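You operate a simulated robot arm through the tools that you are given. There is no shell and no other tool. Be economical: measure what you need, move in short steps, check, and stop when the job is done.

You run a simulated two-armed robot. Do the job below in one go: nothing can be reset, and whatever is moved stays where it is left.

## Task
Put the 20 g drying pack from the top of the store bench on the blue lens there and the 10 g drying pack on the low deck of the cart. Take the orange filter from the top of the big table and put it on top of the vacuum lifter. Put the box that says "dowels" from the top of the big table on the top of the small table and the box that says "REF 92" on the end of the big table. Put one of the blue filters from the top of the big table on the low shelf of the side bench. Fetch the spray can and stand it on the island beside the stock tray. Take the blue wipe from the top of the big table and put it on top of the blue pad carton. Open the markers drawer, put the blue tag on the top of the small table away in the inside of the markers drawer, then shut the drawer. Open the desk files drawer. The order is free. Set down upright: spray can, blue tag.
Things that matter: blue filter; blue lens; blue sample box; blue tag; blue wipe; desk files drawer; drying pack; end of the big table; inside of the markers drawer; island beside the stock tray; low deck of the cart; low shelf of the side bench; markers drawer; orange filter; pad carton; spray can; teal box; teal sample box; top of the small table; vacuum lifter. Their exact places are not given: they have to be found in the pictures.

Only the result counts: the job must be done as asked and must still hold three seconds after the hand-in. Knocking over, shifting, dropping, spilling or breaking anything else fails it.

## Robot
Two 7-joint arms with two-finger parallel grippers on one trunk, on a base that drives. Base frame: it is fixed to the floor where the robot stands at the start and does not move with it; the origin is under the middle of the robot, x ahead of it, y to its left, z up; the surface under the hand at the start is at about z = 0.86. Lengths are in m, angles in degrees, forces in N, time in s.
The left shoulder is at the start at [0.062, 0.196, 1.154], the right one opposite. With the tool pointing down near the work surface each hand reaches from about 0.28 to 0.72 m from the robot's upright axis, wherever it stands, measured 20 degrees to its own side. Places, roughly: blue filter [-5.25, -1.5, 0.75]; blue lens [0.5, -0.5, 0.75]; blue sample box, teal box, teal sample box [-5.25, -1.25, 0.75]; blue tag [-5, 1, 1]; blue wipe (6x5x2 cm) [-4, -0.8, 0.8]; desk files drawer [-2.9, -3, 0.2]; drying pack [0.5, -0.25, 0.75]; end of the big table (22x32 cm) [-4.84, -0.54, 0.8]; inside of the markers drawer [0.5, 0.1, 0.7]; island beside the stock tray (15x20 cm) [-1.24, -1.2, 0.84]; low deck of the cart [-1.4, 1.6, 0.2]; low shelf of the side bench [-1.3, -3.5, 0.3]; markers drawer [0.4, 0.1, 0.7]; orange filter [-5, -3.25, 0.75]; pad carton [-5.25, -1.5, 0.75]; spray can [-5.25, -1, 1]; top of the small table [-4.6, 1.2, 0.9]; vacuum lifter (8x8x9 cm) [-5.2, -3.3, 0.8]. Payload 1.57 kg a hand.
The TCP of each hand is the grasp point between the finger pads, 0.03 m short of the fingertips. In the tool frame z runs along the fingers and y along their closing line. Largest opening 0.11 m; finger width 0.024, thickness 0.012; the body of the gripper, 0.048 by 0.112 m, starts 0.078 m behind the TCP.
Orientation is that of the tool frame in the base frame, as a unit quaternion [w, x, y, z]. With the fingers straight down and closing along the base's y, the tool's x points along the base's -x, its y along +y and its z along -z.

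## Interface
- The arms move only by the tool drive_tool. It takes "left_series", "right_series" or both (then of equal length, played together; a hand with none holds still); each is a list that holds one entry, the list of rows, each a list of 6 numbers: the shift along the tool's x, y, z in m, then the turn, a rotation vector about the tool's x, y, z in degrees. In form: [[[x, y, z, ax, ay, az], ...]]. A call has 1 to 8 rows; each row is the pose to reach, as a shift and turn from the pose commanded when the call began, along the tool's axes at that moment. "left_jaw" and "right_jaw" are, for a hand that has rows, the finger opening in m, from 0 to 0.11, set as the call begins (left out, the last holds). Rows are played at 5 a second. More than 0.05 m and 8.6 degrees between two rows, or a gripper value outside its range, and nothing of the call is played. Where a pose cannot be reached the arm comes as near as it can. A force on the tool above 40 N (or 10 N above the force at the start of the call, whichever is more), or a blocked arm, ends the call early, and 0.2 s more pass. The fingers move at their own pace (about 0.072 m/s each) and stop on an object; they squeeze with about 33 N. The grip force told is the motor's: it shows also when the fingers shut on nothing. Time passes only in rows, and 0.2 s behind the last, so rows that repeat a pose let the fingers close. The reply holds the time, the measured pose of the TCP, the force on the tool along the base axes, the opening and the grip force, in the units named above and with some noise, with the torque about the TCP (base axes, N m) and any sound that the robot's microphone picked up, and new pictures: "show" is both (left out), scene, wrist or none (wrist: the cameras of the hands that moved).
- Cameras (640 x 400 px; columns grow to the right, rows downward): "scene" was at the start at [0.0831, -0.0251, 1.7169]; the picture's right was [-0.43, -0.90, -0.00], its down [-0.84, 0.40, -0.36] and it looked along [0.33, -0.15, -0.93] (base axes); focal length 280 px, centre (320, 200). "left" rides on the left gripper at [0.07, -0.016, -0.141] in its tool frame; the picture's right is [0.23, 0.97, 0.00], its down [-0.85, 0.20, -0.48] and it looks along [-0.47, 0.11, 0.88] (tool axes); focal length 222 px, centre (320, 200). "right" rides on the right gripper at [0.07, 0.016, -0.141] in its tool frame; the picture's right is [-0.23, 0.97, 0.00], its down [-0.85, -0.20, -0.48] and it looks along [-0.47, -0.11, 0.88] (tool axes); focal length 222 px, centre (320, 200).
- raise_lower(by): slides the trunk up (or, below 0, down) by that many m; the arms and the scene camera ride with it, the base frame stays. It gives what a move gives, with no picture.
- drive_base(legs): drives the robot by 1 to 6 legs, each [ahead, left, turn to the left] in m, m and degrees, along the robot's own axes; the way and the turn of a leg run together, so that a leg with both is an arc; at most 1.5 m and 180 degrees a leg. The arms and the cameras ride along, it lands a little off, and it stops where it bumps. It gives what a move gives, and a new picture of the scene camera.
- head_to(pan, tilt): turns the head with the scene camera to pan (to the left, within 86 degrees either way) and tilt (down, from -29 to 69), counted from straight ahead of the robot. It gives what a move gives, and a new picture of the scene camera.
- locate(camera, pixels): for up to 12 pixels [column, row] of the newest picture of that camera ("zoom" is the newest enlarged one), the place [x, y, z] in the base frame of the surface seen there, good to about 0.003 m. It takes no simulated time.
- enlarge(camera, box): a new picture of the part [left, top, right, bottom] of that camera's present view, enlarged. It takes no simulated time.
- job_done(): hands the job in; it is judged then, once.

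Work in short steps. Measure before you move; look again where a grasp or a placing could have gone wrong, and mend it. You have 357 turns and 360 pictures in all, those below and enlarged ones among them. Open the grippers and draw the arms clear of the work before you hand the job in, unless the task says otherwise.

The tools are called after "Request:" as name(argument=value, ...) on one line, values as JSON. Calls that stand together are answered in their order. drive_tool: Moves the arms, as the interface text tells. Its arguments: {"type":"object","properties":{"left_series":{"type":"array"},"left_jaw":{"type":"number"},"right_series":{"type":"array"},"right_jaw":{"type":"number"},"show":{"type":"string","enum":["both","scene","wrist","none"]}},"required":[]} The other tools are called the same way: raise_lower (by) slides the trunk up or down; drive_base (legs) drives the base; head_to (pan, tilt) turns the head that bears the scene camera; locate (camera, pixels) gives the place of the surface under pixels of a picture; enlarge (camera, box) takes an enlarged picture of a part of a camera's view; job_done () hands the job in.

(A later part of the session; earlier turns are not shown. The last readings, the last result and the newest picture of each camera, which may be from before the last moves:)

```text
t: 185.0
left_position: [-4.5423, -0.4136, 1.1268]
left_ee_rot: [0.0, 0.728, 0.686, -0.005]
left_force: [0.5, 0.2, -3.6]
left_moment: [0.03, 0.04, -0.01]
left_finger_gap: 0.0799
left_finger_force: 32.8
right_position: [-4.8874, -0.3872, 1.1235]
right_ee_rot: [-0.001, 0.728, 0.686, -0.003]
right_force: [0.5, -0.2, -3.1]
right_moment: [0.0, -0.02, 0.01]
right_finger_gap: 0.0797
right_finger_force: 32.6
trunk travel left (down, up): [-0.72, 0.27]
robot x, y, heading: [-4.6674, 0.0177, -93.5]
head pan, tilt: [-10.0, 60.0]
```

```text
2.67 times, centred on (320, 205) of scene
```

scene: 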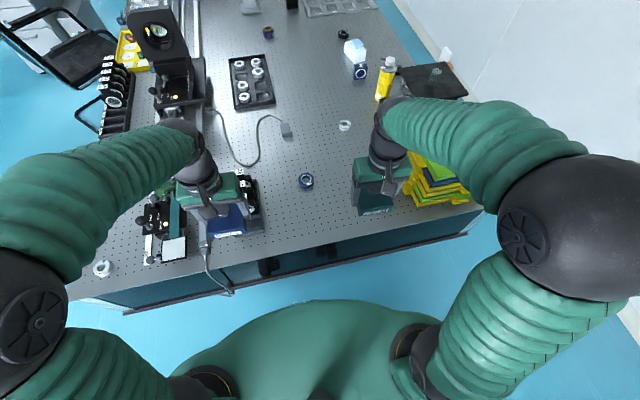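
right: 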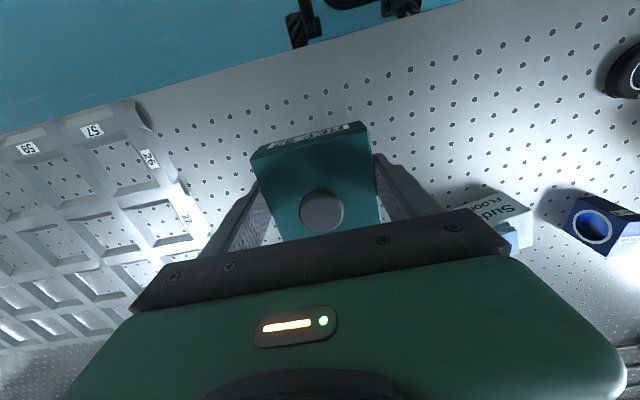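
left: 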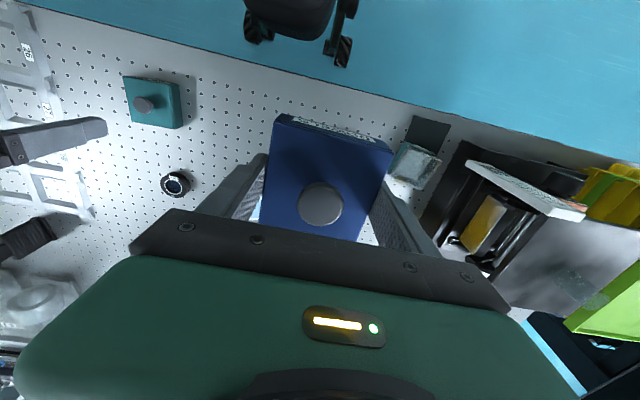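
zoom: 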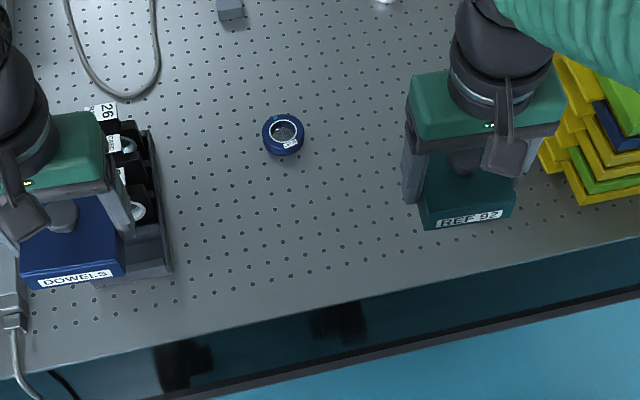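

The spot is free. I move the REF 92 box over (−4.85,−0.535), lowering to z≈0.9.

Request:
drive_tool(right_series=[[[-0.024, 0.008, 0.02, 0, 0, 0], [-0.048, 0.016, 0.05, 0, 0, 0], [-0.073, 0.024, 0.08, 0, 0, 0], [-0.097, 0.032, 0.11, 0, 0, 0], [-0.121, 0.04, 0.145, 0, 0, 0], [-0.145, 0.048, 0.18, 0, 0, 0], [-0.145, 0.048, 0.22, 0, 0, 0]]], show="both")

```text
t: 186.6
left_position: [-4.5412, -0.414, 1.1271]
left_ee_rot: [0.0, 0.728, 0.686, -0.005]
left_force: [0.3, -0.1, -2.2]
left_moment: [0.0, 0.04, 0.01]
left_finger_gap: 0.0797
left_finger_force: 33.3
right_position: [-4.8508, -0.5375, 0.9054]
right_ee_rot: [0.0, 0.728, 0.686, -0.005]
right_force: [0.4, -1.0, -4.0]
right_moment: [0.03, -0.02, 0.01]
right_finger_gap: 0.0793
right_finger_force: 33.2
trunk travel left (down, up): [-0.72, 0.27]
robot x, y, heading: [-4.6685, 0.0156, -93.3]
head pan, tilt: [-10.0, 60.0]
```

scene: 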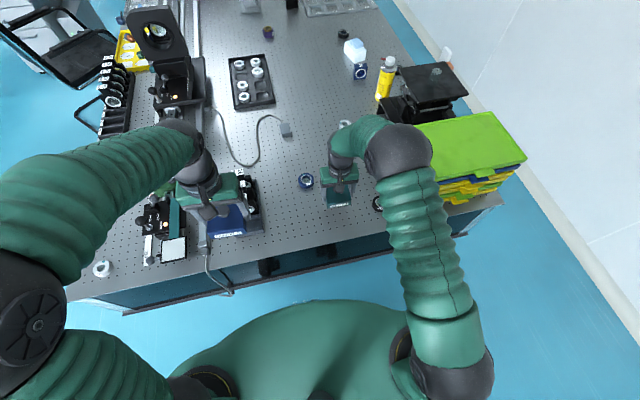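
right: 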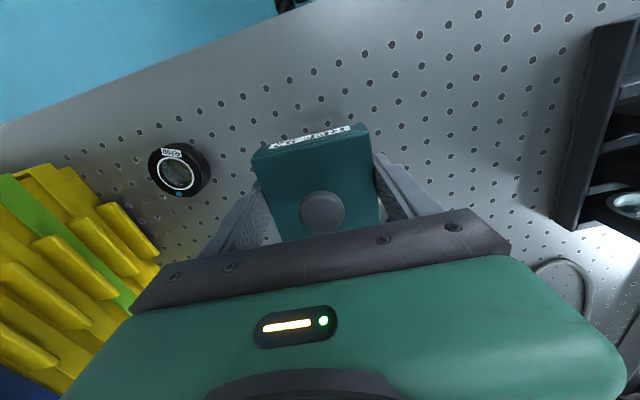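

I check the black ring at (180,168), then lower the box to the table.

Request:
locate(camera="right", pixels=[[205, 180], [180, 170]])

Request:
drive_tool(right_series=[[[0, 0, 0.035, 0, 0, 0], [0, 0, 0.06, 0, 0, 0], [0, 0, 0.068, 0, 0, 0], [0, 0, 0.071, 0, 0, 0]]], show="none")

```text
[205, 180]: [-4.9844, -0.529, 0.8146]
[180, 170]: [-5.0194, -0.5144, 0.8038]
```

```text
t: 187.6
left_position: [-4.5412, -0.4111, 1.1283]
left_ee_rot: [0.001, 0.728, 0.686, -0.006]
left_force: [-0.9, -0.7, -2.2]
left_moment: [-0.02, 0.01, 0.01]
left_finger_gap: 0.0795
left_finger_force: 33.1
right_position: [-4.8511, -0.5362, 0.8354]
right_ee_rot: [0.0, 0.728, 0.686, -0.006]
right_force: [-1.9, -1.0, 9.7]
right_moment: [0.46, -0.44, 0.06]
right_finger_gap: 0.0797
right_finger_force: 32.9
trunk travel left (down, up): [-0.72, 0.27]
robot x, y, heading: [-4.6676, 0.0131, -93.3]
head pan, tilt: [-10.0, 60.0]
```

Contact (about 10 N up). I open to 0.1, then rise and look.

Request:
drive_tool(right_series=[[[0, 0, -0.001, 0, 0, 0], [0, 0, -0.001, 0, 0, 0], [0, 0, -0.03, 0, 0, 0], [0, 0, -0.07, 0, 0, 0], [0, 0, -0.11, 0, 0, 0], [0, 0, -0.15, 0, 0, 0]]], right_jaw=0.1, show="wrist")

```text
t: 189.0
left_position: [-4.5415, -0.4116, 1.128]
left_ee_rot: [0.001, 0.727, 0.686, -0.005]
left_force: [0.2, -0.8, -3.2]
left_moment: [-0.03, 0.0, 0.02]
left_finger_gap: 0.0795
left_finger_force: 33.0
right_position: [-4.8491, -0.5325, 0.9883]
right_ee_rot: [-0.001, 0.728, 0.686, -0.004]
right_force: [0.3, 0.0, -0.6]
right_moment: [-0.04, 0.0, -0.02]
right_finger_gap: 0.1001
right_finger_force: 0.0
trunk travel left (down, up): [-0.72, 0.27]
robot x, y, heading: [-4.6664, 0.0188, -93.3]
head pan, tilt: [-10.0, 60.0]
heard: snap
```

right: 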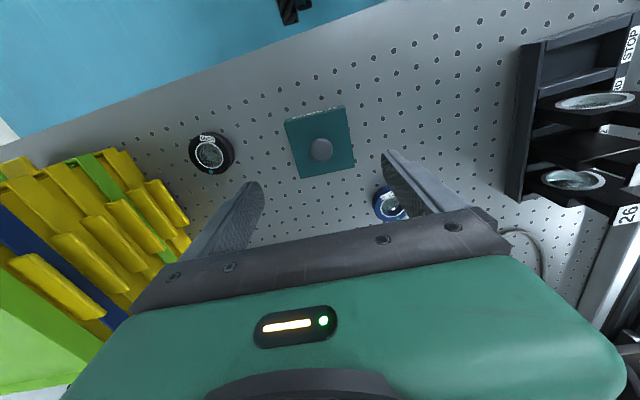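

REF 92 box placed. I draw the right hand back up, raise the trunk, and turn to face the small table.

Request:
drive_tool(right_series=[[[0.03, -0.01, -0.03, 0, 0, 0], [0.06, -0.02, -0.06, 0, 0, 0], [0.09, -0.03, -0.09, 0, 0, 0], [0.12, -0.04, -0.12, 0, 0, 0], [0.14, -0.05, -0.14, 0, 0, 0]]], show="none")

Request:
raise_lower(by=0.15)

Request:
drive_base(legs=[[0, 0, 91.6], [0, 0, 91.6]])

Request:
head_to(pan=12, tilt=55)

```text
t: 190.2
left_position: [-4.5414, -0.4112, 1.1287]
left_ee_rot: [0.0, 0.728, 0.686, -0.005]
left_force: [0.5, 0.6, -2.9]
left_moment: [-0.06, -0.01, 0.01]
left_finger_gap: 0.0795
left_finger_force: 33.1
right_position: [-4.8883, -0.39, 1.1246]
right_ee_rot: [-0.001, 0.728, 0.686, -0.005]
right_force: [0.6, 0.4, 1.0]
right_moment: [0.0, 0.02, -0.01]
right_finger_gap: 0.1001
right_finger_force: 0.1
trunk travel left (down, up): [-0.72, 0.27]
robot x, y, heading: [-4.6657, 0.0143, -93.3]
head pan, tilt: [-10.0, 60.0]
```

```text
t: 191.9
left_position: [-4.5416, -0.4147, 1.2773]
left_ee_rot: [0.0, 0.728, 0.686, -0.005]
left_force: [0.2, -1.0, -2.3]
left_moment: [0.02, 0.06, -0.01]
left_finger_gap: 0.0796
left_finger_force: 33.2
right_position: [-4.8891, -0.3923, 1.2742]
right_ee_rot: [-0.001, 0.728, 0.686, -0.004]
right_force: [0.1, -0.5, 0.1]
right_moment: [0.03, 0.02, 0.02]
right_finger_gap: 0.1
right_finger_force: 0.0
trunk travel left (down, up): [-0.87, 0.12]
robot x, y, heading: [-4.6687, 0.0149, -93.1]
head pan, tilt: [-10.0, 60.0]
```

```text
t: 200.1
left_position: [-4.8095, 0.4389, 1.277]
left_ee_rot: [0.004, -0.701, 0.714, 0.0]
left_force: [-0.2, 0.5, -3.2]
left_moment: [-0.01, 0.0, 0.01]
left_finger_gap: 0.0794
left_finger_force: 33.8
right_position: [-4.4629, 0.4322, 1.2743]
right_ee_rot: [0.004, -0.701, 0.713, 0.0]
right_force: [-0.5, 0.3, 0.5]
right_moment: [-0.02, 0.0, 0.01]
right_finger_gap: 0.1002
right_finger_force: 0.1
trunk travel left (down, up): [-0.87, 0.12]
robot x, y, heading: [-4.6671, 0.0147, 89.2]
head pan, tilt: [-10.0, 60.0]
```

scene: 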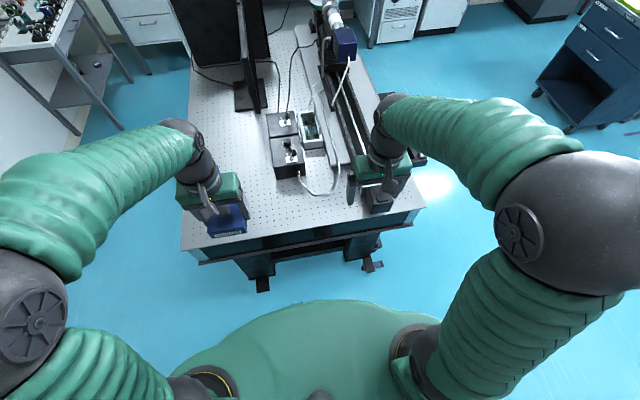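

```text
t: 200.9
left_position: [-4.8106, 0.439, 1.2776]
left_ee_rot: [0.005, -0.701, 0.714, 0.0]
left_force: [0.3, 0.8, -3.0]
left_moment: [0.0, 0.01, 0.03]
left_finger_gap: 0.0796
left_finger_force: 32.5
right_position: [-4.4624, 0.4316, 1.2747]
right_ee_rot: [0.004, -0.7, 0.714, -0.001]
right_force: [0.3, -0.7, 0.2]
right_moment: [0.01, 0.0, 0.01]
right_finger_gap: 0.1003
right_finger_force: 0.1
trunk travel left (down, up): [-0.87, 0.12]
robot x, y, heading: [-4.6682, 0.0169, 89.4]
head pan, tilt: [12.0, 55.0]
```

scene: 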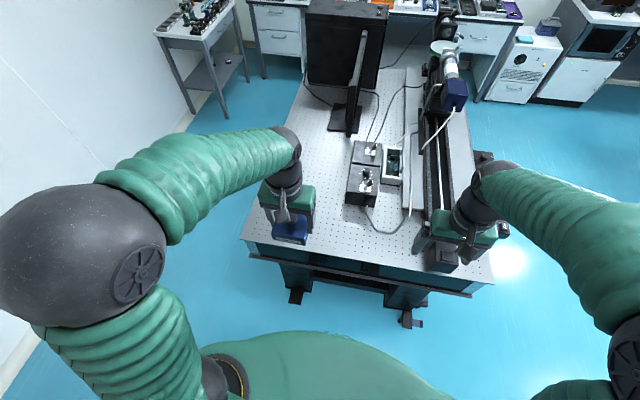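

The left side of the small table is free. I lower the trunk 0.1 m and measure the free area next to the held box.

Request:
raise_lower(by=-0.1)

Request:
locate(camera="scene", pixels=[[335, 215], [330, 240], [258, 225], [250, 240], [362, 215], [345, 185], [325, 150], [285, 140]])

Request:
drive_tool(left_series=[[[-0.036, 0.005, 0, 0, 0, 0], [-0.072, 0.008, 0.02, 0, 0, 0], [-0.108, 0.012, 0.05, 0, 0, 0], [-0.144, 0.012, 0.08, 0, 0, 0], [-0.18, 0.012, 0.11, 0, 0, 0], [-0.214, 0.012, 0.14, 0, 0, 0], [-0.214, 0.012, 0.18, 0, 0, 0]]], show="both")

```text
t: 202.3
left_position: [-4.8102, 0.4393, 1.1789]
left_ee_rot: [0.006, -0.7, 0.714, 0.001]
left_force: [-0.7, 0.1, -3.1]
left_moment: [-0.04, 0.02, 0.0]
left_finger_gap: 0.0792
left_finger_force: 33.1
right_position: [-4.4631, 0.4311, 1.175]
right_ee_rot: [0.004, -0.701, 0.714, 0.0]
right_force: [0.6, -0.9, 0.6]
right_moment: [-0.01, -0.02, 0.0]
right_finger_gap: 0.1
right_finger_force: 0.2
trunk travel left (down, up): [-0.77, 0.22]
robot x, y, heading: [-4.6666, 0.0131, 89.2]
head pan, tilt: [12.0, 55.0]
```

```text
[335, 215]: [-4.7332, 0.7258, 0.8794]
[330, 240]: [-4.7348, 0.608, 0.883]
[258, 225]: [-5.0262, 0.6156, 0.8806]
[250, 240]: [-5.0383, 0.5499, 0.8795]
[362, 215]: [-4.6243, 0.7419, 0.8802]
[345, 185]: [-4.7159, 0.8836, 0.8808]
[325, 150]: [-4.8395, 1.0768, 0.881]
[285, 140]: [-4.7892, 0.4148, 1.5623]
```

```text
t: 203.9
left_position: [-4.8167, 0.6545, 0.9956]
left_ee_rot: [0.006, -0.701, 0.713, 0.001]
left_force: [-0.3, -0.1, -3.4]
left_moment: [-0.04, -0.03, 0.01]
left_finger_gap: 0.0797
left_finger_force: 33.4
right_position: [-4.4637, 0.431, 1.1743]
right_ee_rot: [0.004, -0.701, 0.714, -0.001]
right_force: [0.2, -0.4, -0.1]
right_moment: [0.01, -0.02, 0.0]
right_finger_gap: 0.1002
right_finger_force: 0.1
trunk travel left (down, up): [-0.77, 0.22]
robot x, y, heading: [-4.6662, 0.0137, 89.2]
head pan, tilt: [12.0, 55.0]
```

scene: 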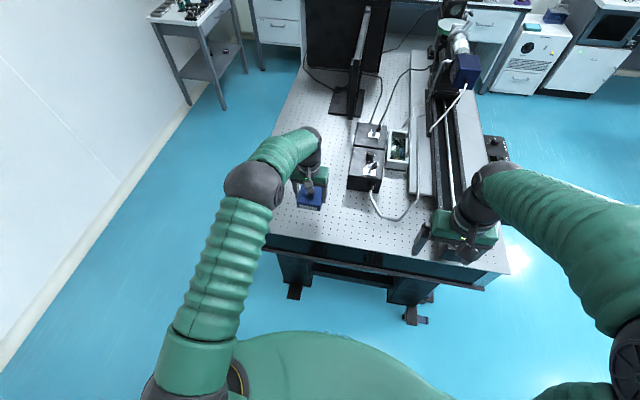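
left: 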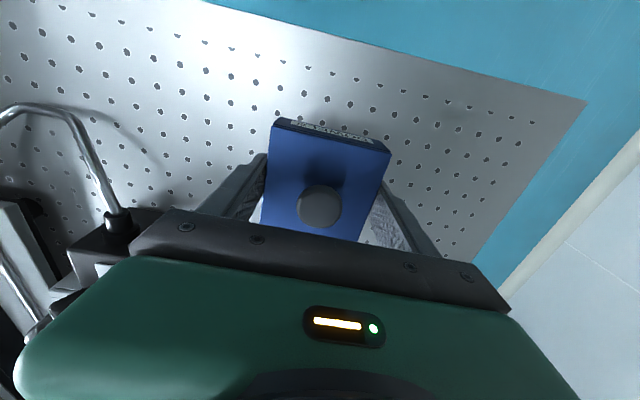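

Free spot, cable to the left is clear. I lower the dowels box to the table.

Request:
drive_tool(left_series=[[[0, 0, 0.035, 0, 0, 0], [0, 0, 0.065, 0, 0, 0], [0, 0, 0.076, 0, 0, 0], [0, 0, 0.08, 0, 0, 0]]], show="none")

```text
t: 204.9
left_position: [-4.8164, 0.6567, 0.918]
left_ee_rot: [0.004, -0.701, 0.713, 0.0]
left_force: [0.9, 0.0, -2.6]
left_moment: [-0.02, -0.02, 0.0]
left_finger_gap: 0.0794
left_finger_force: 33.2
right_position: [-4.4624, 0.4305, 1.174]
right_ee_rot: [0.004, -0.7, 0.714, 0.0]
right_force: [0.5, 0.5, -0.9]
right_moment: [-0.01, -0.02, -0.02]
right_finger_gap: 0.1
right_finger_force: 0.1
trunk travel left (down, up): [-0.77, 0.22]
robot x, y, heading: [-4.6664, 0.0164, 89.3]
head pan, tilt: [12.0, 55.0]
```

Not in contact yet; 3 mm more.

Request:
drive_tool(left_series=[[[0, 0, 0.002, 0, 0, 0], [0, 0, 0.003, 0, 0, 0]]], show="none")

```text
t: 205.5
left_position: [-4.8159, 0.6563, 0.9164]
left_ee_rot: [0.005, -0.701, 0.713, 0.0]
left_force: [-0.4, 0.2, -2.9]
left_moment: [-0.01, 0.01, 0.01]
left_finger_gap: 0.0796
left_finger_force: 32.9
right_position: [-4.4641, 0.4309, 1.1746]
right_ee_rot: [0.004, -0.7, 0.714, -0.001]
right_force: [-0.1, 0.0, -0.6]
right_moment: [0.03, 0.01, 0.02]
right_finger_gap: 0.1004
right_finger_force: 0.1
trunk travel left (down, up): [-0.77, 0.22]
robot x, y, heading: [-4.6684, 0.0181, 88.9]
head pan, tilt: [12.0, 55.0]
```

Request:
drive_tool(left_series=[[[0, 0, 0.002, 0, 0, 0], [0, 0, 0.004, 0, 0, 0]]], show="none")

```text
t: 206.1
left_position: [-4.8152, 0.6556, 0.9151]
left_ee_rot: [0.007, -0.701, 0.713, 0.002]
left_force: [-1.0, 4.6, 15.8]
left_moment: [-0.57, 0.46, -0.08]
left_finger_gap: 0.0796
left_finger_force: 32.5
right_position: [-4.4618, 0.4303, 1.1755]
right_ee_rot: [0.005, -0.7, 0.714, -0.001]
right_force: [0.5, 0.2, -0.1]
right_moment: [-0.01, -0.02, 0.01]
right_finger_gap: 0.1
right_finger_force: 0.0
trunk travel left (down, up): [-0.77, 0.22]
robot x, y, heading: [-4.6669, 0.0159, 88.9]
head pan, tilt: [12.0, 55.0]
```

Contact. I open and rise, and look for the tag as well.

Request:
drive_tool(left_series=[[[0, 0, -0.002, 0, 0, 0], [0, 0, -0.002, 0, 0, 0], [0, 0, -0.03, 0, 0, 0], [0, 0, -0.07, 0, 0, 0], [0, 0, -0.11, 0, 0, 0], [0, 0, -0.15, 0, 0, 0]]], left_jaw=0.1, show="wrist")

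Request:
head_to(pan=8, tilt=42)

```text
t: 207.5
left_position: [-4.8184, 0.6538, 1.0656]
left_ee_rot: [0.006, -0.701, 0.713, 0.0]
left_force: [0.7, 0.0, 0.1]
left_moment: [0.03, -0.01, 0.02]
left_finger_gap: 0.1002
left_finger_force: 0.1
right_position: [-4.4622, 0.4295, 1.1749]
right_ee_rot: [0.005, -0.7, 0.714, -0.001]
right_force: [-0.3, -1.0, -0.5]
right_moment: [0.03, -0.03, -0.03]
right_finger_gap: 0.1002
right_finger_force: 0.1
trunk travel left (down, up): [-0.77, 0.22]
robot x, y, heading: [-4.6648, 0.0133, 88.9]
head pan, tilt: [12.0, 55.0]
heard: snap
```

left: 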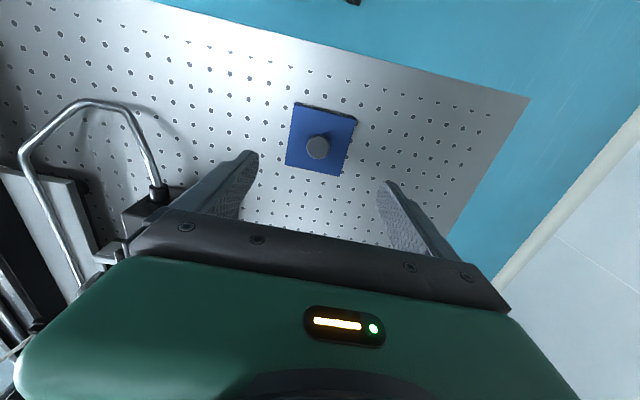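

```text
t: 208.2
left_position: [-4.8178, 0.6536, 1.0646]
left_ee_rot: [0.006, -0.701, 0.713, 0.001]
left_force: [0.4, 0.4, -0.4]
left_moment: [-0.04, 0.03, 0.01]
left_finger_gap: 0.0999
left_finger_force: 0.1
right_position: [-4.4624, 0.4319, 1.1759]
right_ee_rot: [0.005, -0.7, 0.714, 0.0]
right_force: [-0.2, 1.1, 0.7]
right_moment: [0.02, 0.01, -0.02]
right_finger_gap: 0.0999
right_finger_force: 0.0
trunk travel left (down, up): [-0.77, 0.22]
robot x, y, heading: [-4.6727, 0.0133, 89.1]
head pan, tilt: [8.0, 42.0]
```

scene: 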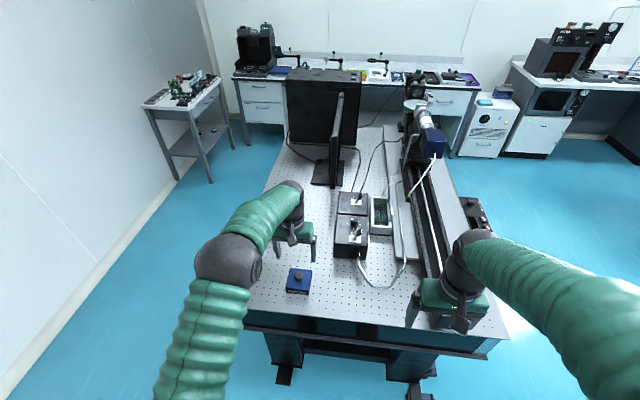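

Dowels box is placed (300,280). The tag is behind the arm; I draw the left hand back and up, then move the base ahead 0.23 m and left 0.1 m.

Request:
drive_tool(left_series=[[[0.03, 0, -0.03, 0, 0, 0], [0.06, 0, -0.06, 0, 0, 0], [0.09, 0, -0.09, 0, 0, 0], [0.13, 0, -0.11, 0, 0, 0], [0.17, 0, -0.13, 0, 0, 0], [0.2, 0, -0.14, 0, 0, 0]]], left_jaw=0.08, show="none")

Request:
drive_base(legs=[[0.22, 0.12, 1]])

Request:
head_to(pan=25, tilt=50)

```text
t: 209.6
left_position: [-4.8234, 0.4474, 1.2051]
left_ee_rot: [0.006, -0.701, 0.713, 0.0]
left_force: [0.0, -0.2, -0.1]
left_moment: [0.02, 0.02, -0.02]
left_finger_gap: 0.0799
left_finger_force: 0.2
right_position: [-4.4623, 0.4308, 1.1755]
right_ee_rot: [0.006, -0.701, 0.713, 0.0]
right_force: [0.8, 0.1, -0.3]
right_moment: [0.03, 0.04, -0.01]
right_finger_gap: 0.0998
right_finger_force: 0.0
trunk travel left (down, up): [-0.77, 0.22]
robot x, y, heading: [-4.6663, 0.016, 89.0]
head pan, tilt: [8.0, 42.0]
```

```text
t: 211.5
left_position: [-4.946, 0.6695, 1.2039]
left_ee_rot: [0.006, -0.705, 0.709, 0.002]
left_force: [0.7, -0.3, -0.4]
left_moment: [0.01, -0.01, -0.03]
left_finger_gap: 0.0803
left_finger_force: 0.1
right_position: [-4.5853, 0.6571, 1.1748]
right_ee_rot: [0.004, -0.705, 0.709, 0.002]
right_force: [0.0, -0.5, -0.1]
right_moment: [0.01, 0.0, -0.01]
right_finger_gap: 0.1002
right_finger_force: 0.1
trunk travel left (down, up): [-0.77, 0.22]
robot x, y, heading: [-4.786, 0.2413, 90.0]
head pan, tilt: [8.0, 42.0]
```

scene: 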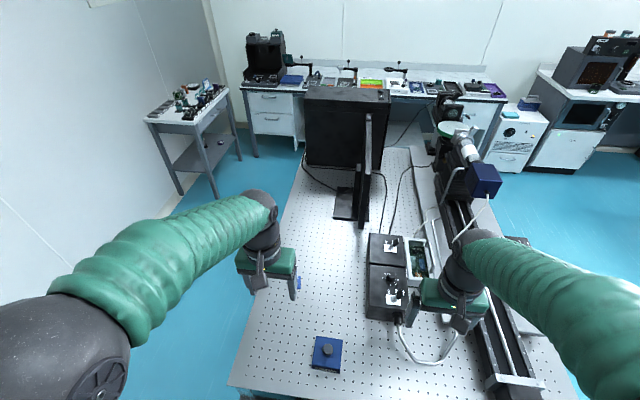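

```text
t: 212.3
left_position: [-4.9488, 0.6727, 1.2027]
left_ee_rot: [0.005, -0.706, 0.708, 0.0]
left_force: [0.4, -0.1, -0.1]
left_moment: [-0.03, 0.0, -0.02]
left_finger_gap: 0.0799
left_finger_force: 0.1
right_position: [-4.5878, 0.6601, 1.1744]
right_ee_rot: [0.005, -0.705, 0.709, 0.0]
right_force: [-0.2, 0.5, -0.3]
right_moment: [0.0, 0.0, 0.02]
right_finger_gap: 0.1001
right_finger_force: 0.0
trunk travel left (down, up): [-0.77, 0.22]
robot x, y, heading: [-4.7842, 0.2485, 89.9]
head pan, tilt: [25.0, 50.0]
```

scene: 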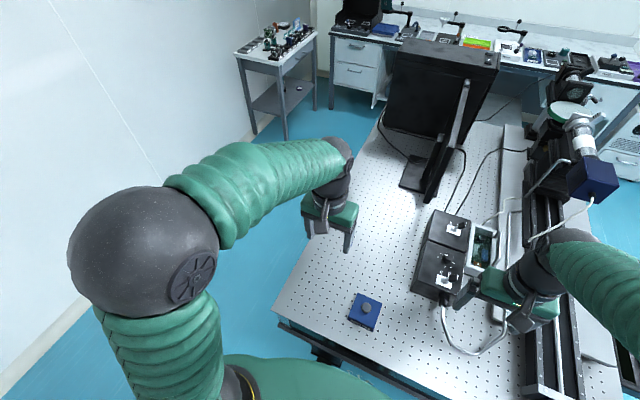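

The tag is hidden beneath the left hand. I move the hand forward 0.15 m and down 0.08 to see it in its camera.

Request:
drive_tool(left_series=[[[-0.04, 0, 0.02, 0, 0, 0], [-0.08, 0, 0.04, 0, 0, 0], [-0.12, 0, 0.06, 0, 0, 0], [-0.16, 0, 0.08, 0, 0, 0]]], left_jaw=0.06, show="wrist")

```text
t: 213.3
left_position: [-4.9475, 0.8337, 1.1252]
left_ee_rot: [0.005, -0.704, 0.71, -0.001]
left_force: [-0.1, 0.1, -0.3]
left_moment: [-0.07, -0.02, 0.01]
left_finger_gap: 0.0597
left_finger_force: 0.1
right_position: [-4.5883, 0.6601, 1.1737]
right_ee_rot: [0.005, -0.705, 0.709, -0.001]
right_force: [0.5, 0.6, -0.6]
right_moment: [0.01, -0.03, 0.03]
right_finger_gap: 0.1
right_finger_force: 0.0
trunk travel left (down, up): [-0.77, 0.22]
robot x, y, heading: [-4.7874, 0.2425, 90.0]
head pan, tilt: [25.0, 50.0]
```

left: 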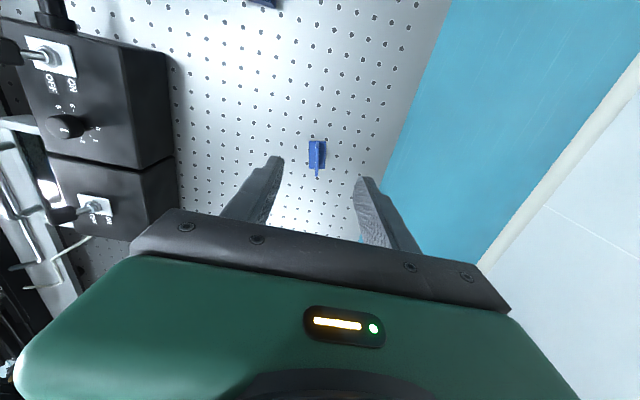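

Request:
enlarge(camera="left", box=[290, 125, 350, 190])

Request:
locate(camera="left", pixels=[[312, 142], [325, 142], [311, 165], [325, 163], [318, 150], [317, 175], [318, 143], [313, 153], [323, 153]])

```text
6.15 times, centred on (320, 158) of left
```

zoom: 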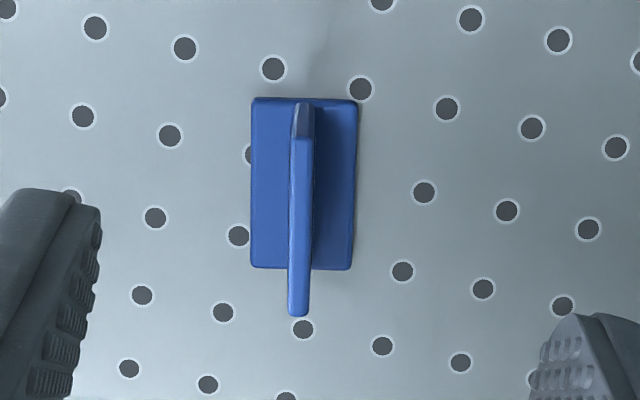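

```text
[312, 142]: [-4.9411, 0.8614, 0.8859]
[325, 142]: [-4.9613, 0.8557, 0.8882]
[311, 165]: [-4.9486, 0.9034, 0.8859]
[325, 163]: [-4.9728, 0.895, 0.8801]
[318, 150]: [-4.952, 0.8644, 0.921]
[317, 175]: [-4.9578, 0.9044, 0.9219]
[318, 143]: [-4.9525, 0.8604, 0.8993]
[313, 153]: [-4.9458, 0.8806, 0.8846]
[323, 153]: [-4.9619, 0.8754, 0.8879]
```

The tag is a thin upright plate on a foot: plate centre (−4.955,0.8825), top z 0.922, turned about 8.6°. I align and descend to z≈0.97 first.

Request:
drive_tool(left_series=[[[-0.025, 0.004, 0.03, 0, 0, -4.3], [-0.049, 0.008, 0.07, 0, 0, -8.6], [-0.049, 0.008, 0.11, 0, 0, -8.6], [-0.049, 0.008, 0.155, 0, 0, -8.6]]], left_jaw=0.05, show="wrist")

```text
t: 214.3
left_position: [-4.9564, 0.8829, 0.9699]
left_ee_rot: [-0.006, 0.756, -0.654, 0.0]
left_force: [0.6, 0.5, -0.1]
left_moment: [0.03, 0.02, 0.0]
left_finger_gap: 0.0499
left_finger_force: 0.0
right_position: [-4.5876, 0.6591, 1.175]
right_ee_rot: [0.006, -0.706, 0.709, 0.0]
right_force: [-0.8, 0.1, -0.4]
right_moment: [-0.01, -0.02, 0.01]
right_finger_gap: 0.1
right_finger_force: 0.2
trunk travel left (down, up): [-0.77, 0.22]
robot x, y, heading: [-4.7881, 0.2416, 89.9]
head pan, tilt: [25.0, 50.0]
```

left: 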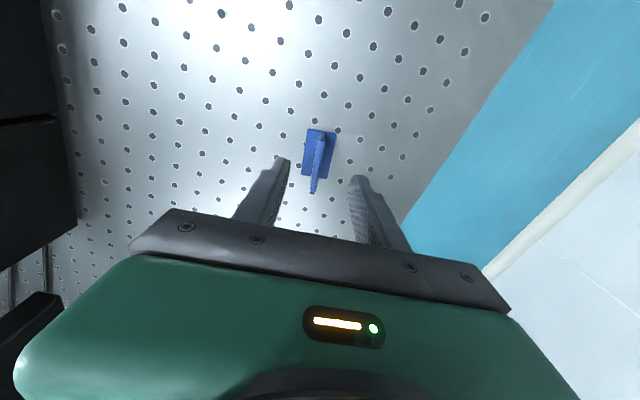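

The plate still leans about 5° relative to the tool; I turn −5° more and descend to z≈0.925, then close.

Request:
drive_tool(left_series=[[[0.002, 0, 0.015, 0, 0, -5], [0.002, 0, 0.03, 0, 0, -5], [0.002, 0, 0.044, 0, 0, -5]]], show="wrist")

```text
t: 215.1
left_position: [-4.9547, 0.881, 0.9258]
left_ee_rot: [-0.005, 0.784, -0.621, 0.0]
left_force: [0.3, 1.0, -0.4]
left_moment: [0.0, -0.02, 0.0]
left_finger_gap: 0.0501
left_finger_force: 0.1
right_position: [-4.5875, 0.6601, 1.1736]
right_ee_rot: [0.005, -0.706, 0.709, -0.001]
right_force: [-0.2, 0.2, 0.0]
right_moment: [0.0, 0.0, 0.02]
right_finger_gap: 0.1001
right_finger_force: 0.0
trunk travel left (down, up): [-0.77, 0.22]
robot x, y, heading: [-4.7879, 0.2395, 90.2]
head pan, tilt: [25.0, 50.0]
```

left: 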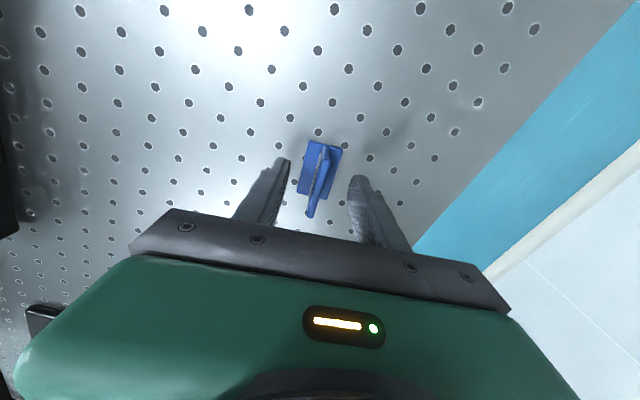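

Aligned. I close on the plate, then lift gently.

Request:
drive_tool(left_series=[[[0, 0, 0, 0, 0, 0], [0, 0, 0, 0, 0, 0], [0, 0, 0, 0, 0, 0], [0, 0, 0, 0, 0, 0], [0, 0, -0.01, 0, 0, 0], [0, 0, -0.04, 0, 0, 0], [0, 0, -0.08, 0, 0, 0]]], left_jaw=0.0, show="wrist")

```text
t: 216.7
left_position: [-4.9545, 0.8785, 1.0054]
left_ee_rot: [-0.005, 0.784, -0.621, 0.001]
left_force: [-0.6, -0.3, -0.6]
left_moment: [0.01, 0.0, 0.02]
left_finger_gap: 0.0049
left_finger_force: 24.8
right_position: [-4.5877, 0.658, 1.1748]
right_ee_rot: [0.005, -0.705, 0.709, 0.0]
right_force: [-0.3, -0.1, 0.8]
right_moment: [0.01, 0.01, 0.01]
right_finger_gap: 0.1001
right_finger_force: 0.1
trunk travel left (down, up): [-0.77, 0.22]
robot x, y, heading: [-4.7882, 0.2389, 89.9]
head pan, tilt: [25.0, 50.0]
```

left: 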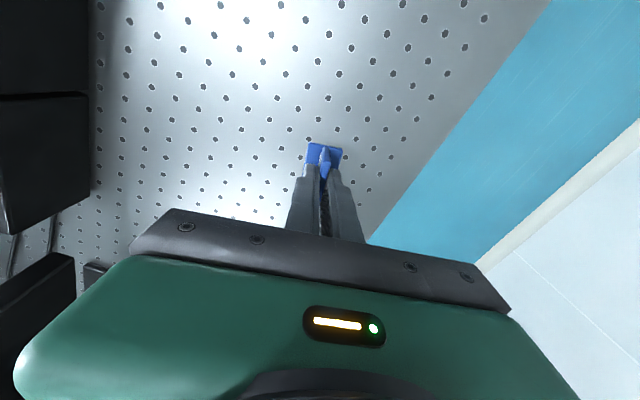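

Tag held (gap 4.9 mm). I bring the left hand back and up to its carrying pose, restoring its yaw.

Request:
drive_tool(left_series=[[[0.02, 0.004, -0.04, 0, 0, 0], [0.055, 0.009, -0.07, 0, 0, 2], [0.09, 0.014, -0.1, 0, 0, 5], [0.13, 0.02, -0.125, 0, 0, 8], [0.17, 0.027, -0.15, 0, 0, 11], [0.21, 0.033, -0.17, 0, 0, 13.6], [0.248, 0.039, -0.19, 0, 0, 13.6]]], show="none")

Request:
raise_lower(by=0.1)

Request:
drive_base(legs=[[-0.2, 0, 0], [0, 0, -90]])

```text
t: 218.3
left_position: [-4.9361, 0.6301, 1.1915]
left_ee_rot: [0.006, -0.705, 0.709, 0.001]
left_force: [0.4, -0.5, 0.2]
left_moment: [-0.01, 0.0, 0.03]
left_finger_gap: 0.0049
left_finger_force: 24.6
right_position: [-4.5881, 0.6586, 1.1755]
right_ee_rot: [0.006, -0.705, 0.709, 0.001]
right_force: [-0.5, -0.5, 0.7]
right_moment: [0.01, 0.01, -0.01]
right_finger_gap: 0.1003
right_finger_force: 0.0
trunk travel left (down, up): [-0.77, 0.22]
robot x, y, heading: [-4.787, 0.2445, 89.8]
head pan, tilt: [25.0, 50.0]
```

```text
t: 219.6
left_position: [-4.9354, 0.6316, 1.2917]
left_ee_rot: [0.005, -0.705, 0.709, 0.0]
left_force: [-1.0, -0.3, -1.6]
left_moment: [0.02, 0.04, -0.01]
left_finger_gap: 0.0044
left_finger_force: 25.0
right_position: [-4.5893, 0.6588, 1.276]
right_ee_rot: [0.005, -0.705, 0.709, -0.001]
right_force: [0.3, 0.9, -0.7]
right_moment: [-0.01, 0.01, 0.02]
right_finger_gap: 0.0998
right_finger_force: 0.0
trunk travel left (down, up): [-0.87, 0.12]
robot x, y, heading: [-4.7877, 0.2457, 90.0]
head pan, tilt: [25.0, 50.0]
```

```text
t: 225.0
left_position: [-4.3958, 0.1897, 1.2912]
left_ee_rot: [0.004, 0.008, 1.0, -0.003]
left_force: [0.6, 0.2, 0.7]
left_moment: [-0.01, 0.03, -0.01]
left_finger_gap: 0.0048
left_finger_force: 24.9
right_position: [-4.3729, -0.1582, 1.2748]
right_ee_rot: [0.003, 0.009, 1.0, -0.004]
right_force: [0.6, 0.6, -0.1]
right_moment: [0.01, -0.01, 0.01]
right_finger_gap: 0.0998
right_finger_force: 0.1
trunk travel left (down, up): [-0.87, 0.12]
robot x, y, heading: [-4.7907, 0.0439, -0.6]
head pan, tilt: [25.0, 50.0]
```

scene: 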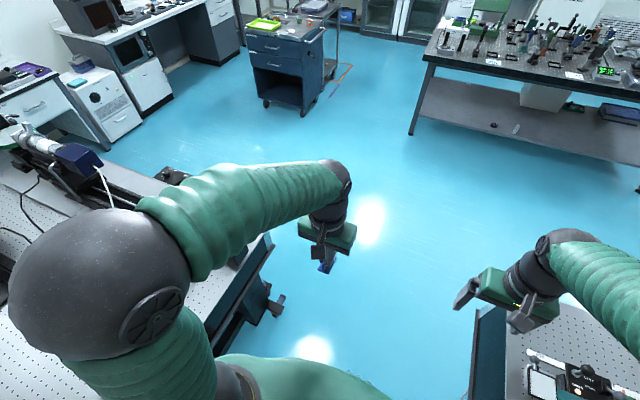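

I reverse into the back aisle and slide right along the table, in stages, toward y≈−3.1.

Request:
drive_base(legs=[[-1.06, 0, 0.6], [0, -1.3, 0], [0, -1.3, 0]])

Request:
head_to(pan=-35, tilt=45)

```text
t: 242.7
left_position: [-5.4515, -2.3795, 1.292]
left_ee_rot: [0.004, -0.006, 1.0, -0.004]
left_force: [-0.3, 0.5, -1.5]
left_moment: [-0.01, 0.0, 0.0]
left_finger_gap: 0.0046
left_finger_force: 25.1
right_position: [-5.4194, -2.726, 1.276]
right_ee_rot: [0.003, -0.005, 1.0, -0.003]
right_force: [0.4, 0.5, 0.1]
right_moment: [0.02, 0.0, 0.0]
right_finger_gap: 0.1001
right_finger_force: 0.1
trunk travel left (down, up): [-0.87, 0.12]
robot x, y, heading: [-5.8434, -2.5353, 0.8]
head pan, tilt: [25.0, 50.0]
```

scene: 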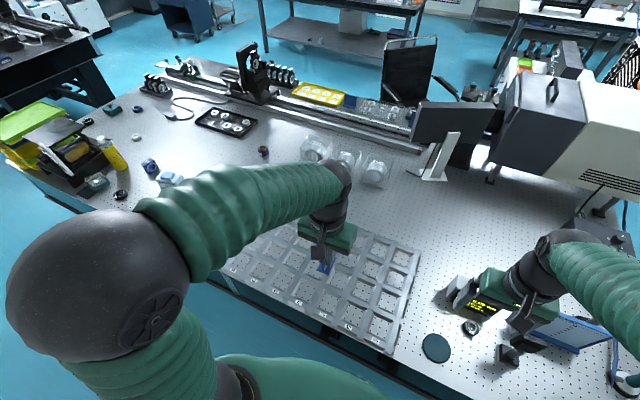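

```text
t: 244.0
left_position: [-5.4523, -2.3794, 1.2923]
left_ee_rot: [0.004, -0.007, 1.0, -0.003]
left_force: [-0.6, 0.0, -0.8]
left_moment: [-0.01, 0.01, 0.01]
left_finger_gap: 0.0046
left_finger_force: 25.1
right_position: [-5.4198, -2.7277, 1.2757]
right_ee_rot: [0.004, -0.005, 1.0, -0.004]
right_force: [0.1, 0.3, 0.5]
right_moment: [0.0, 0.0, -0.04]
right_finger_gap: 0.0998
right_finger_force: 0.0
trunk travel left (down, up): [-0.87, 0.12]
robot x, y, heading: [-5.839, -2.536, 1.1]
head pan, tilt: [-35.0, 45.0]
```

scene: 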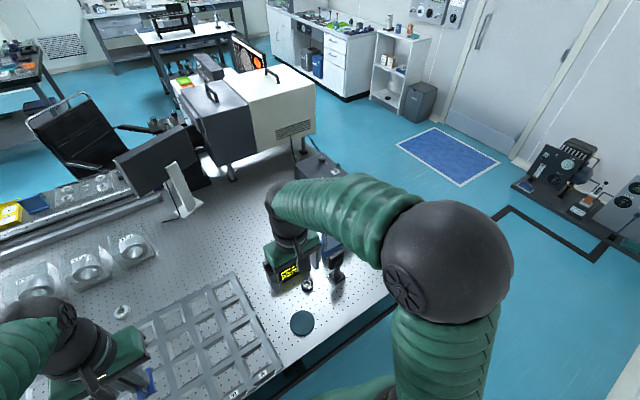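

I slide 0.45 m more and look at the table's south part around the right hand.

Request:
drive_base(legs=[[0, -0.45, -1]])

Request:
head_to(pan=0, tilt=55)

```text
t: 246.7
left_position: [-5.448, -2.8389, 1.2923]
left_ee_rot: [0.005, 0.006, 1.0, -0.004]
left_force: [-0.3, 0.1, 0.2]
left_moment: [0.0, 0.02, -0.01]
left_finger_gap: 0.0045
left_finger_force: 25.2
right_position: [-5.4217, -3.1872, 1.2756]
right_ee_rot: [0.004, 0.006, 1.0, -0.004]
right_force: [-1.1, 0.3, -0.5]
right_moment: [0.02, -0.02, 0.01]
right_finger_gap: 0.0998
right_finger_force: 0.1
trunk travel left (down, up): [-0.87, 0.12]
robot x, y, heading: [-5.8358, -2.9914, -0.6]
head pan, tilt: [-35.0, 45.0]
```

scene: 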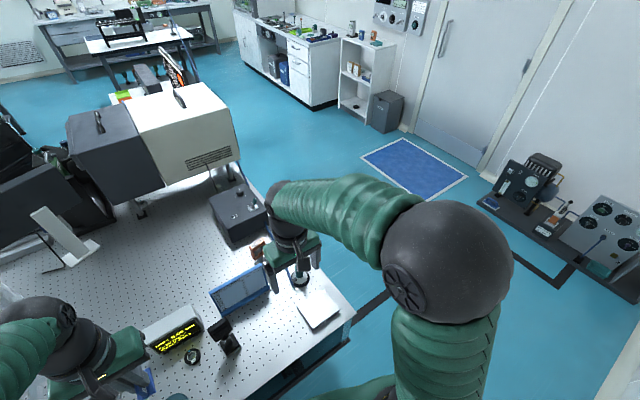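

```text
t: 247.7
left_position: [-5.448, -2.8411, 1.2926]
left_ee_rot: [0.005, 0.006, 1.0, -0.004]
left_force: [0.5, -0.2, -0.4]
left_moment: [-0.02, 0.0, 0.01]
left_finger_gap: 0.0048
left_finger_force: 25.4
right_position: [-5.4224, -3.1889, 1.2748]
right_ee_rot: [0.004, 0.007, 1.0, -0.005]
right_force: [0.0, 0.7, 0.7]
right_moment: [-0.01, 0.01, -0.01]
right_finger_gap: 0.0999
right_finger_force: 0.1
trunk travel left (down, up): [-0.87, 0.12]
robot x, y, heading: [-5.8368, -2.9888, -0.3]
head pan, tilt: [0.0, 55.0]
```

scene: 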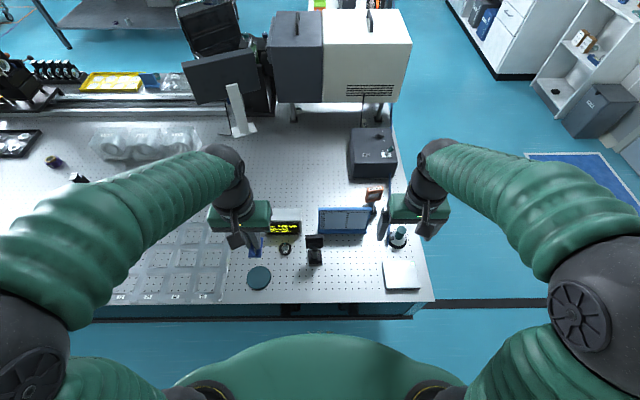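

I enlarge around (380,220) to identify the orange filter and the vacuum lifter.

Request:
enlarge(camera="scene", box=[240, 170, 440, 300])

Request:
locate(camera="scene", pixels=[[373, 193], [398, 235], [398, 245], [345, 215], [315, 245], [285, 248], [402, 270], [372, 150], [365, 215]])

```text
3.08 times, centred on (340, 235) of scene
```

zoom: 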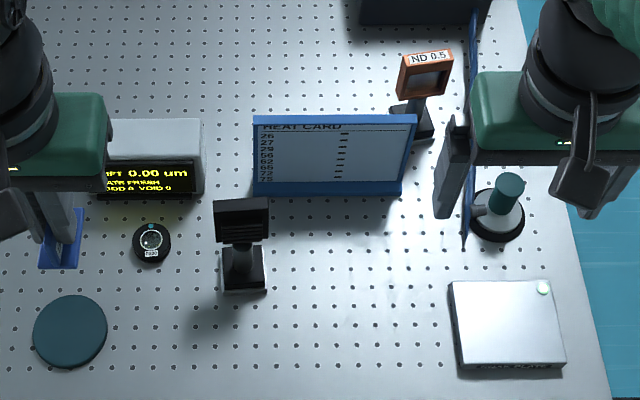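

```text
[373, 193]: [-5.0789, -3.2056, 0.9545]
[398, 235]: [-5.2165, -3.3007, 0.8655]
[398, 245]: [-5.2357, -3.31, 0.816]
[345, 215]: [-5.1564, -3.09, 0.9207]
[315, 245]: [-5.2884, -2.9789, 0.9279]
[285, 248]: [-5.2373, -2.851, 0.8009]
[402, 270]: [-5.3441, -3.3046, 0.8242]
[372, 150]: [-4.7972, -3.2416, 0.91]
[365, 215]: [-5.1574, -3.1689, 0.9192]
```

Orange framed filter (ND 0.5) at (−5.079,−3.206), a suction handle at (−5.217,−3.301). I lower the trunk and view both with the right-hand camera.

Request:
raise_lower(by=-0.12)

Request:
drive_tool(right_series=[[[-0.02, -0.03, 0.0, 0, 0, 0], [-0.03, -0.06, 0.0, 0, 0, 0]]], right_jaw=0.08, show="wrist")

```text
t: 249.2
left_position: [-5.4474, -2.8414, 1.1731]
left_ee_rot: [0.005, 0.005, 1.0, -0.003]
left_force: [0.4, -0.6, -1.1]
left_moment: [0.05, -0.01, -0.01]
left_finger_gap: 0.0046
left_finger_force: 25.0
right_position: [-5.4241, -3.1903, 1.156]
right_ee_rot: [0.005, 0.006, 1.0, -0.004]
right_force: [0.0, 0.8, 0.9]
right_moment: [0.02, 0.01, -0.05]
right_finger_gap: 0.0999
right_finger_force: 0.1
trunk travel left (down, up): [-0.75, 0.24]
robot x, y, heading: [-5.8358, -2.9891, -0.6]
head pan, tilt: [0.0, 55.0]
```

```text
t: 249.8
left_position: [-5.4477, -2.8441, 1.1726]
left_ee_rot: [0.004, 0.006, 1.0, -0.003]
left_force: [0.2, -0.6, 0.1]
left_moment: [0.01, 0.0, 0.03]
left_finger_gap: 0.005
left_finger_force: 25.5
right_position: [-5.3932, -3.2553, 1.155]
right_ee_rot: [0.003, 0.006, 1.0, -0.002]
right_force: [0.2, -0.7, 0.6]
right_moment: [0.04, 0.01, 0.0]
right_finger_gap: 0.0798
right_finger_force: 0.1
trunk travel left (down, up): [-0.75, 0.24]
robot x, y, heading: [-5.834, -2.9867, -0.5]
head pan, tilt: [0.0, 55.0]
```

right: 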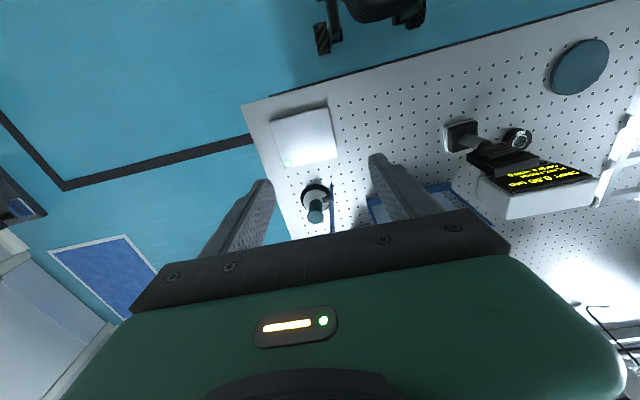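

The handle with a blue tube is at (316,203). I take a closer look with the head from the present pose.

Request:
head_to(pan=-15, tilt=50)

Request:
enlarge(camera="right", box=[260, 90, 400, 250])

```text
t: 250.6
left_position: [-5.4485, -2.8426, 1.1729]
left_ee_rot: [0.005, 0.005, 1.0, -0.003]
left_force: [0.4, -0.7, 0.1]
left_moment: [0.03, 0.03, -0.02]
left_finger_gap: 0.0048
left_finger_force: 25.0
right_position: [-5.3955, -3.2537, 1.1572]
right_ee_rot: [0.004, 0.006, 1.0, -0.003]
right_force: [-0.2, 0.9, 0.3]
right_moment: [0.01, 0.02, 0.0]
right_finger_gap: 0.0802
right_finger_force: 0.0
trunk travel left (down, up): [-0.75, 0.24]
robot x, y, heading: [-5.8386, -2.9888, -0.8]
head pan, tilt: [-15.0, 50.0]
```

scene: 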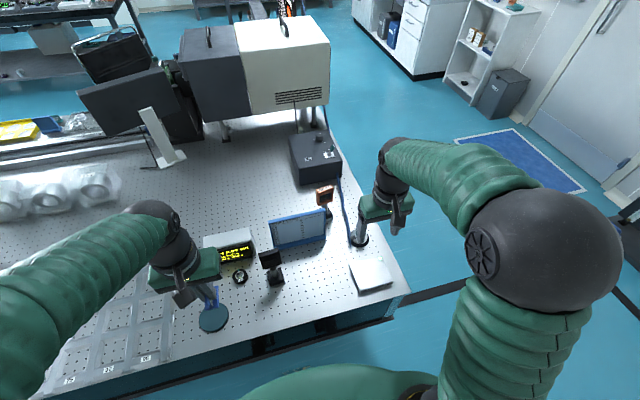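

```text
2.50 times, centred on (330, 170) of right
```

zoom: 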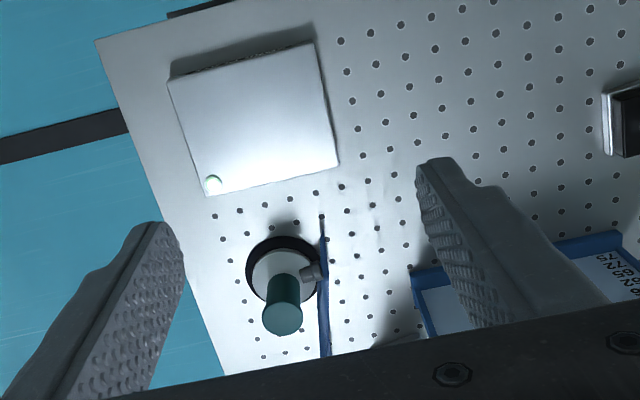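

I enlarge the ring at (240,277), and the orange framed thing at (325,195), to tell which is the orange filter.

Request:
enlarge(camera="scene", box=[290, 170, 400, 300])

Request:
enlarge(camera="scene", box=[195, 225, 295, 300])

```text
3.08 times, centred on (345, 235) of scene
```

zoom: 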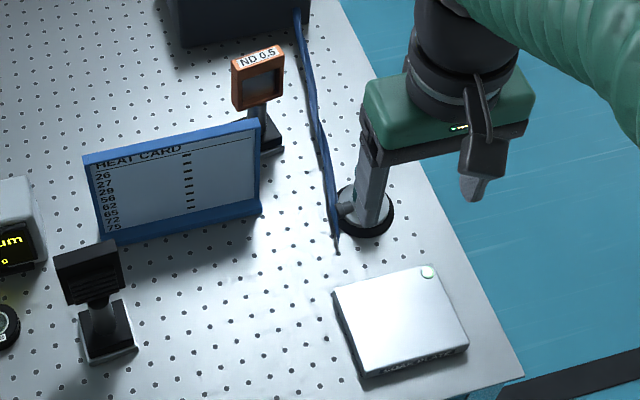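

```text
5.33 times, centred on (245, 262) of scene
```

zoom: 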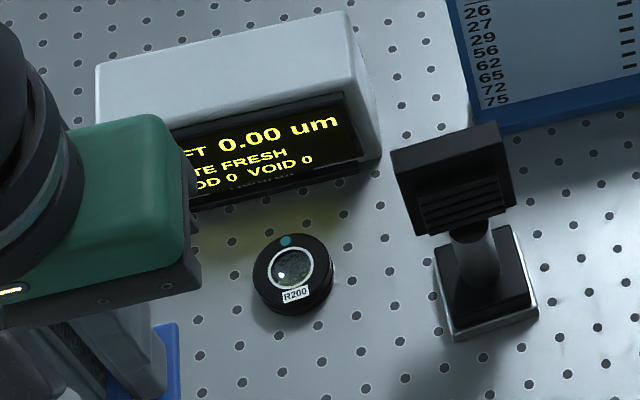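

ND 0.5 stands on a post; I still need to see behind the heat card. I move the right hand forward at height 1.15 and look.

Request:
drive_tool(right_series=[[[-0.04, 0.015, 0, 0, 0, 0], [-0.08, 0.03, 0, 0, 0, 0], [-0.12, 0.045, 0, 0, 0, 0], [-0.16, 0.06, 0, 0, 0, 0], [-0.2, 0.065, 0, 0, 0, 0]]], show="both")

```text
t: 251.8
left_position: [-5.446, -2.8418, 1.1726]
left_ee_rot: [0.004, 0.005, 1.0, -0.004]
left_force: [-0.2, 1.1, -1.1]
left_moment: [-0.01, 0.01, 0.04]
left_finger_gap: 0.0044
left_finger_force: 25.2
right_position: [-5.1925, -3.1843, 1.1531]
right_ee_rot: [0.002, 0.007, 1.0, -0.003]
right_force: [-0.3, -0.5, -0.1]
right_moment: [0.02, 0.06, -0.03]
right_finger_gap: 0.08
right_finger_force: 0.0
trunk travel left (down, up): [-0.75, 0.24]
robot x, y, heading: [-5.8393, -2.9892, -0.5]
head pan, tilt: [-15.0, 50.0]
```

scene: 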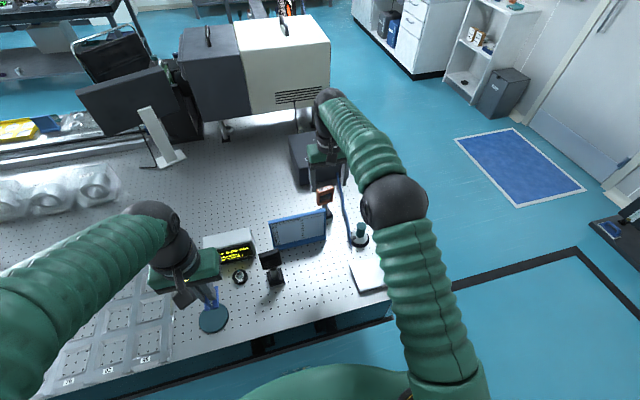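
right: 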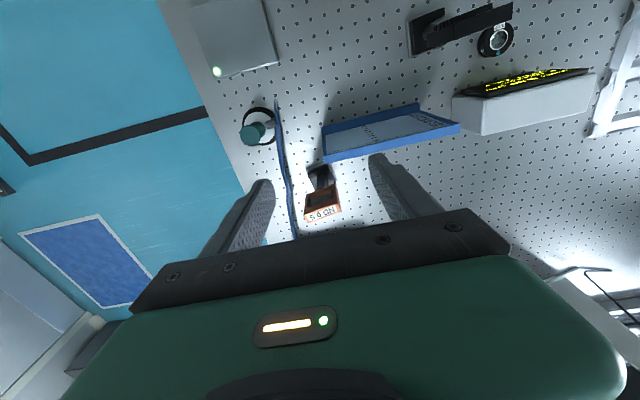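

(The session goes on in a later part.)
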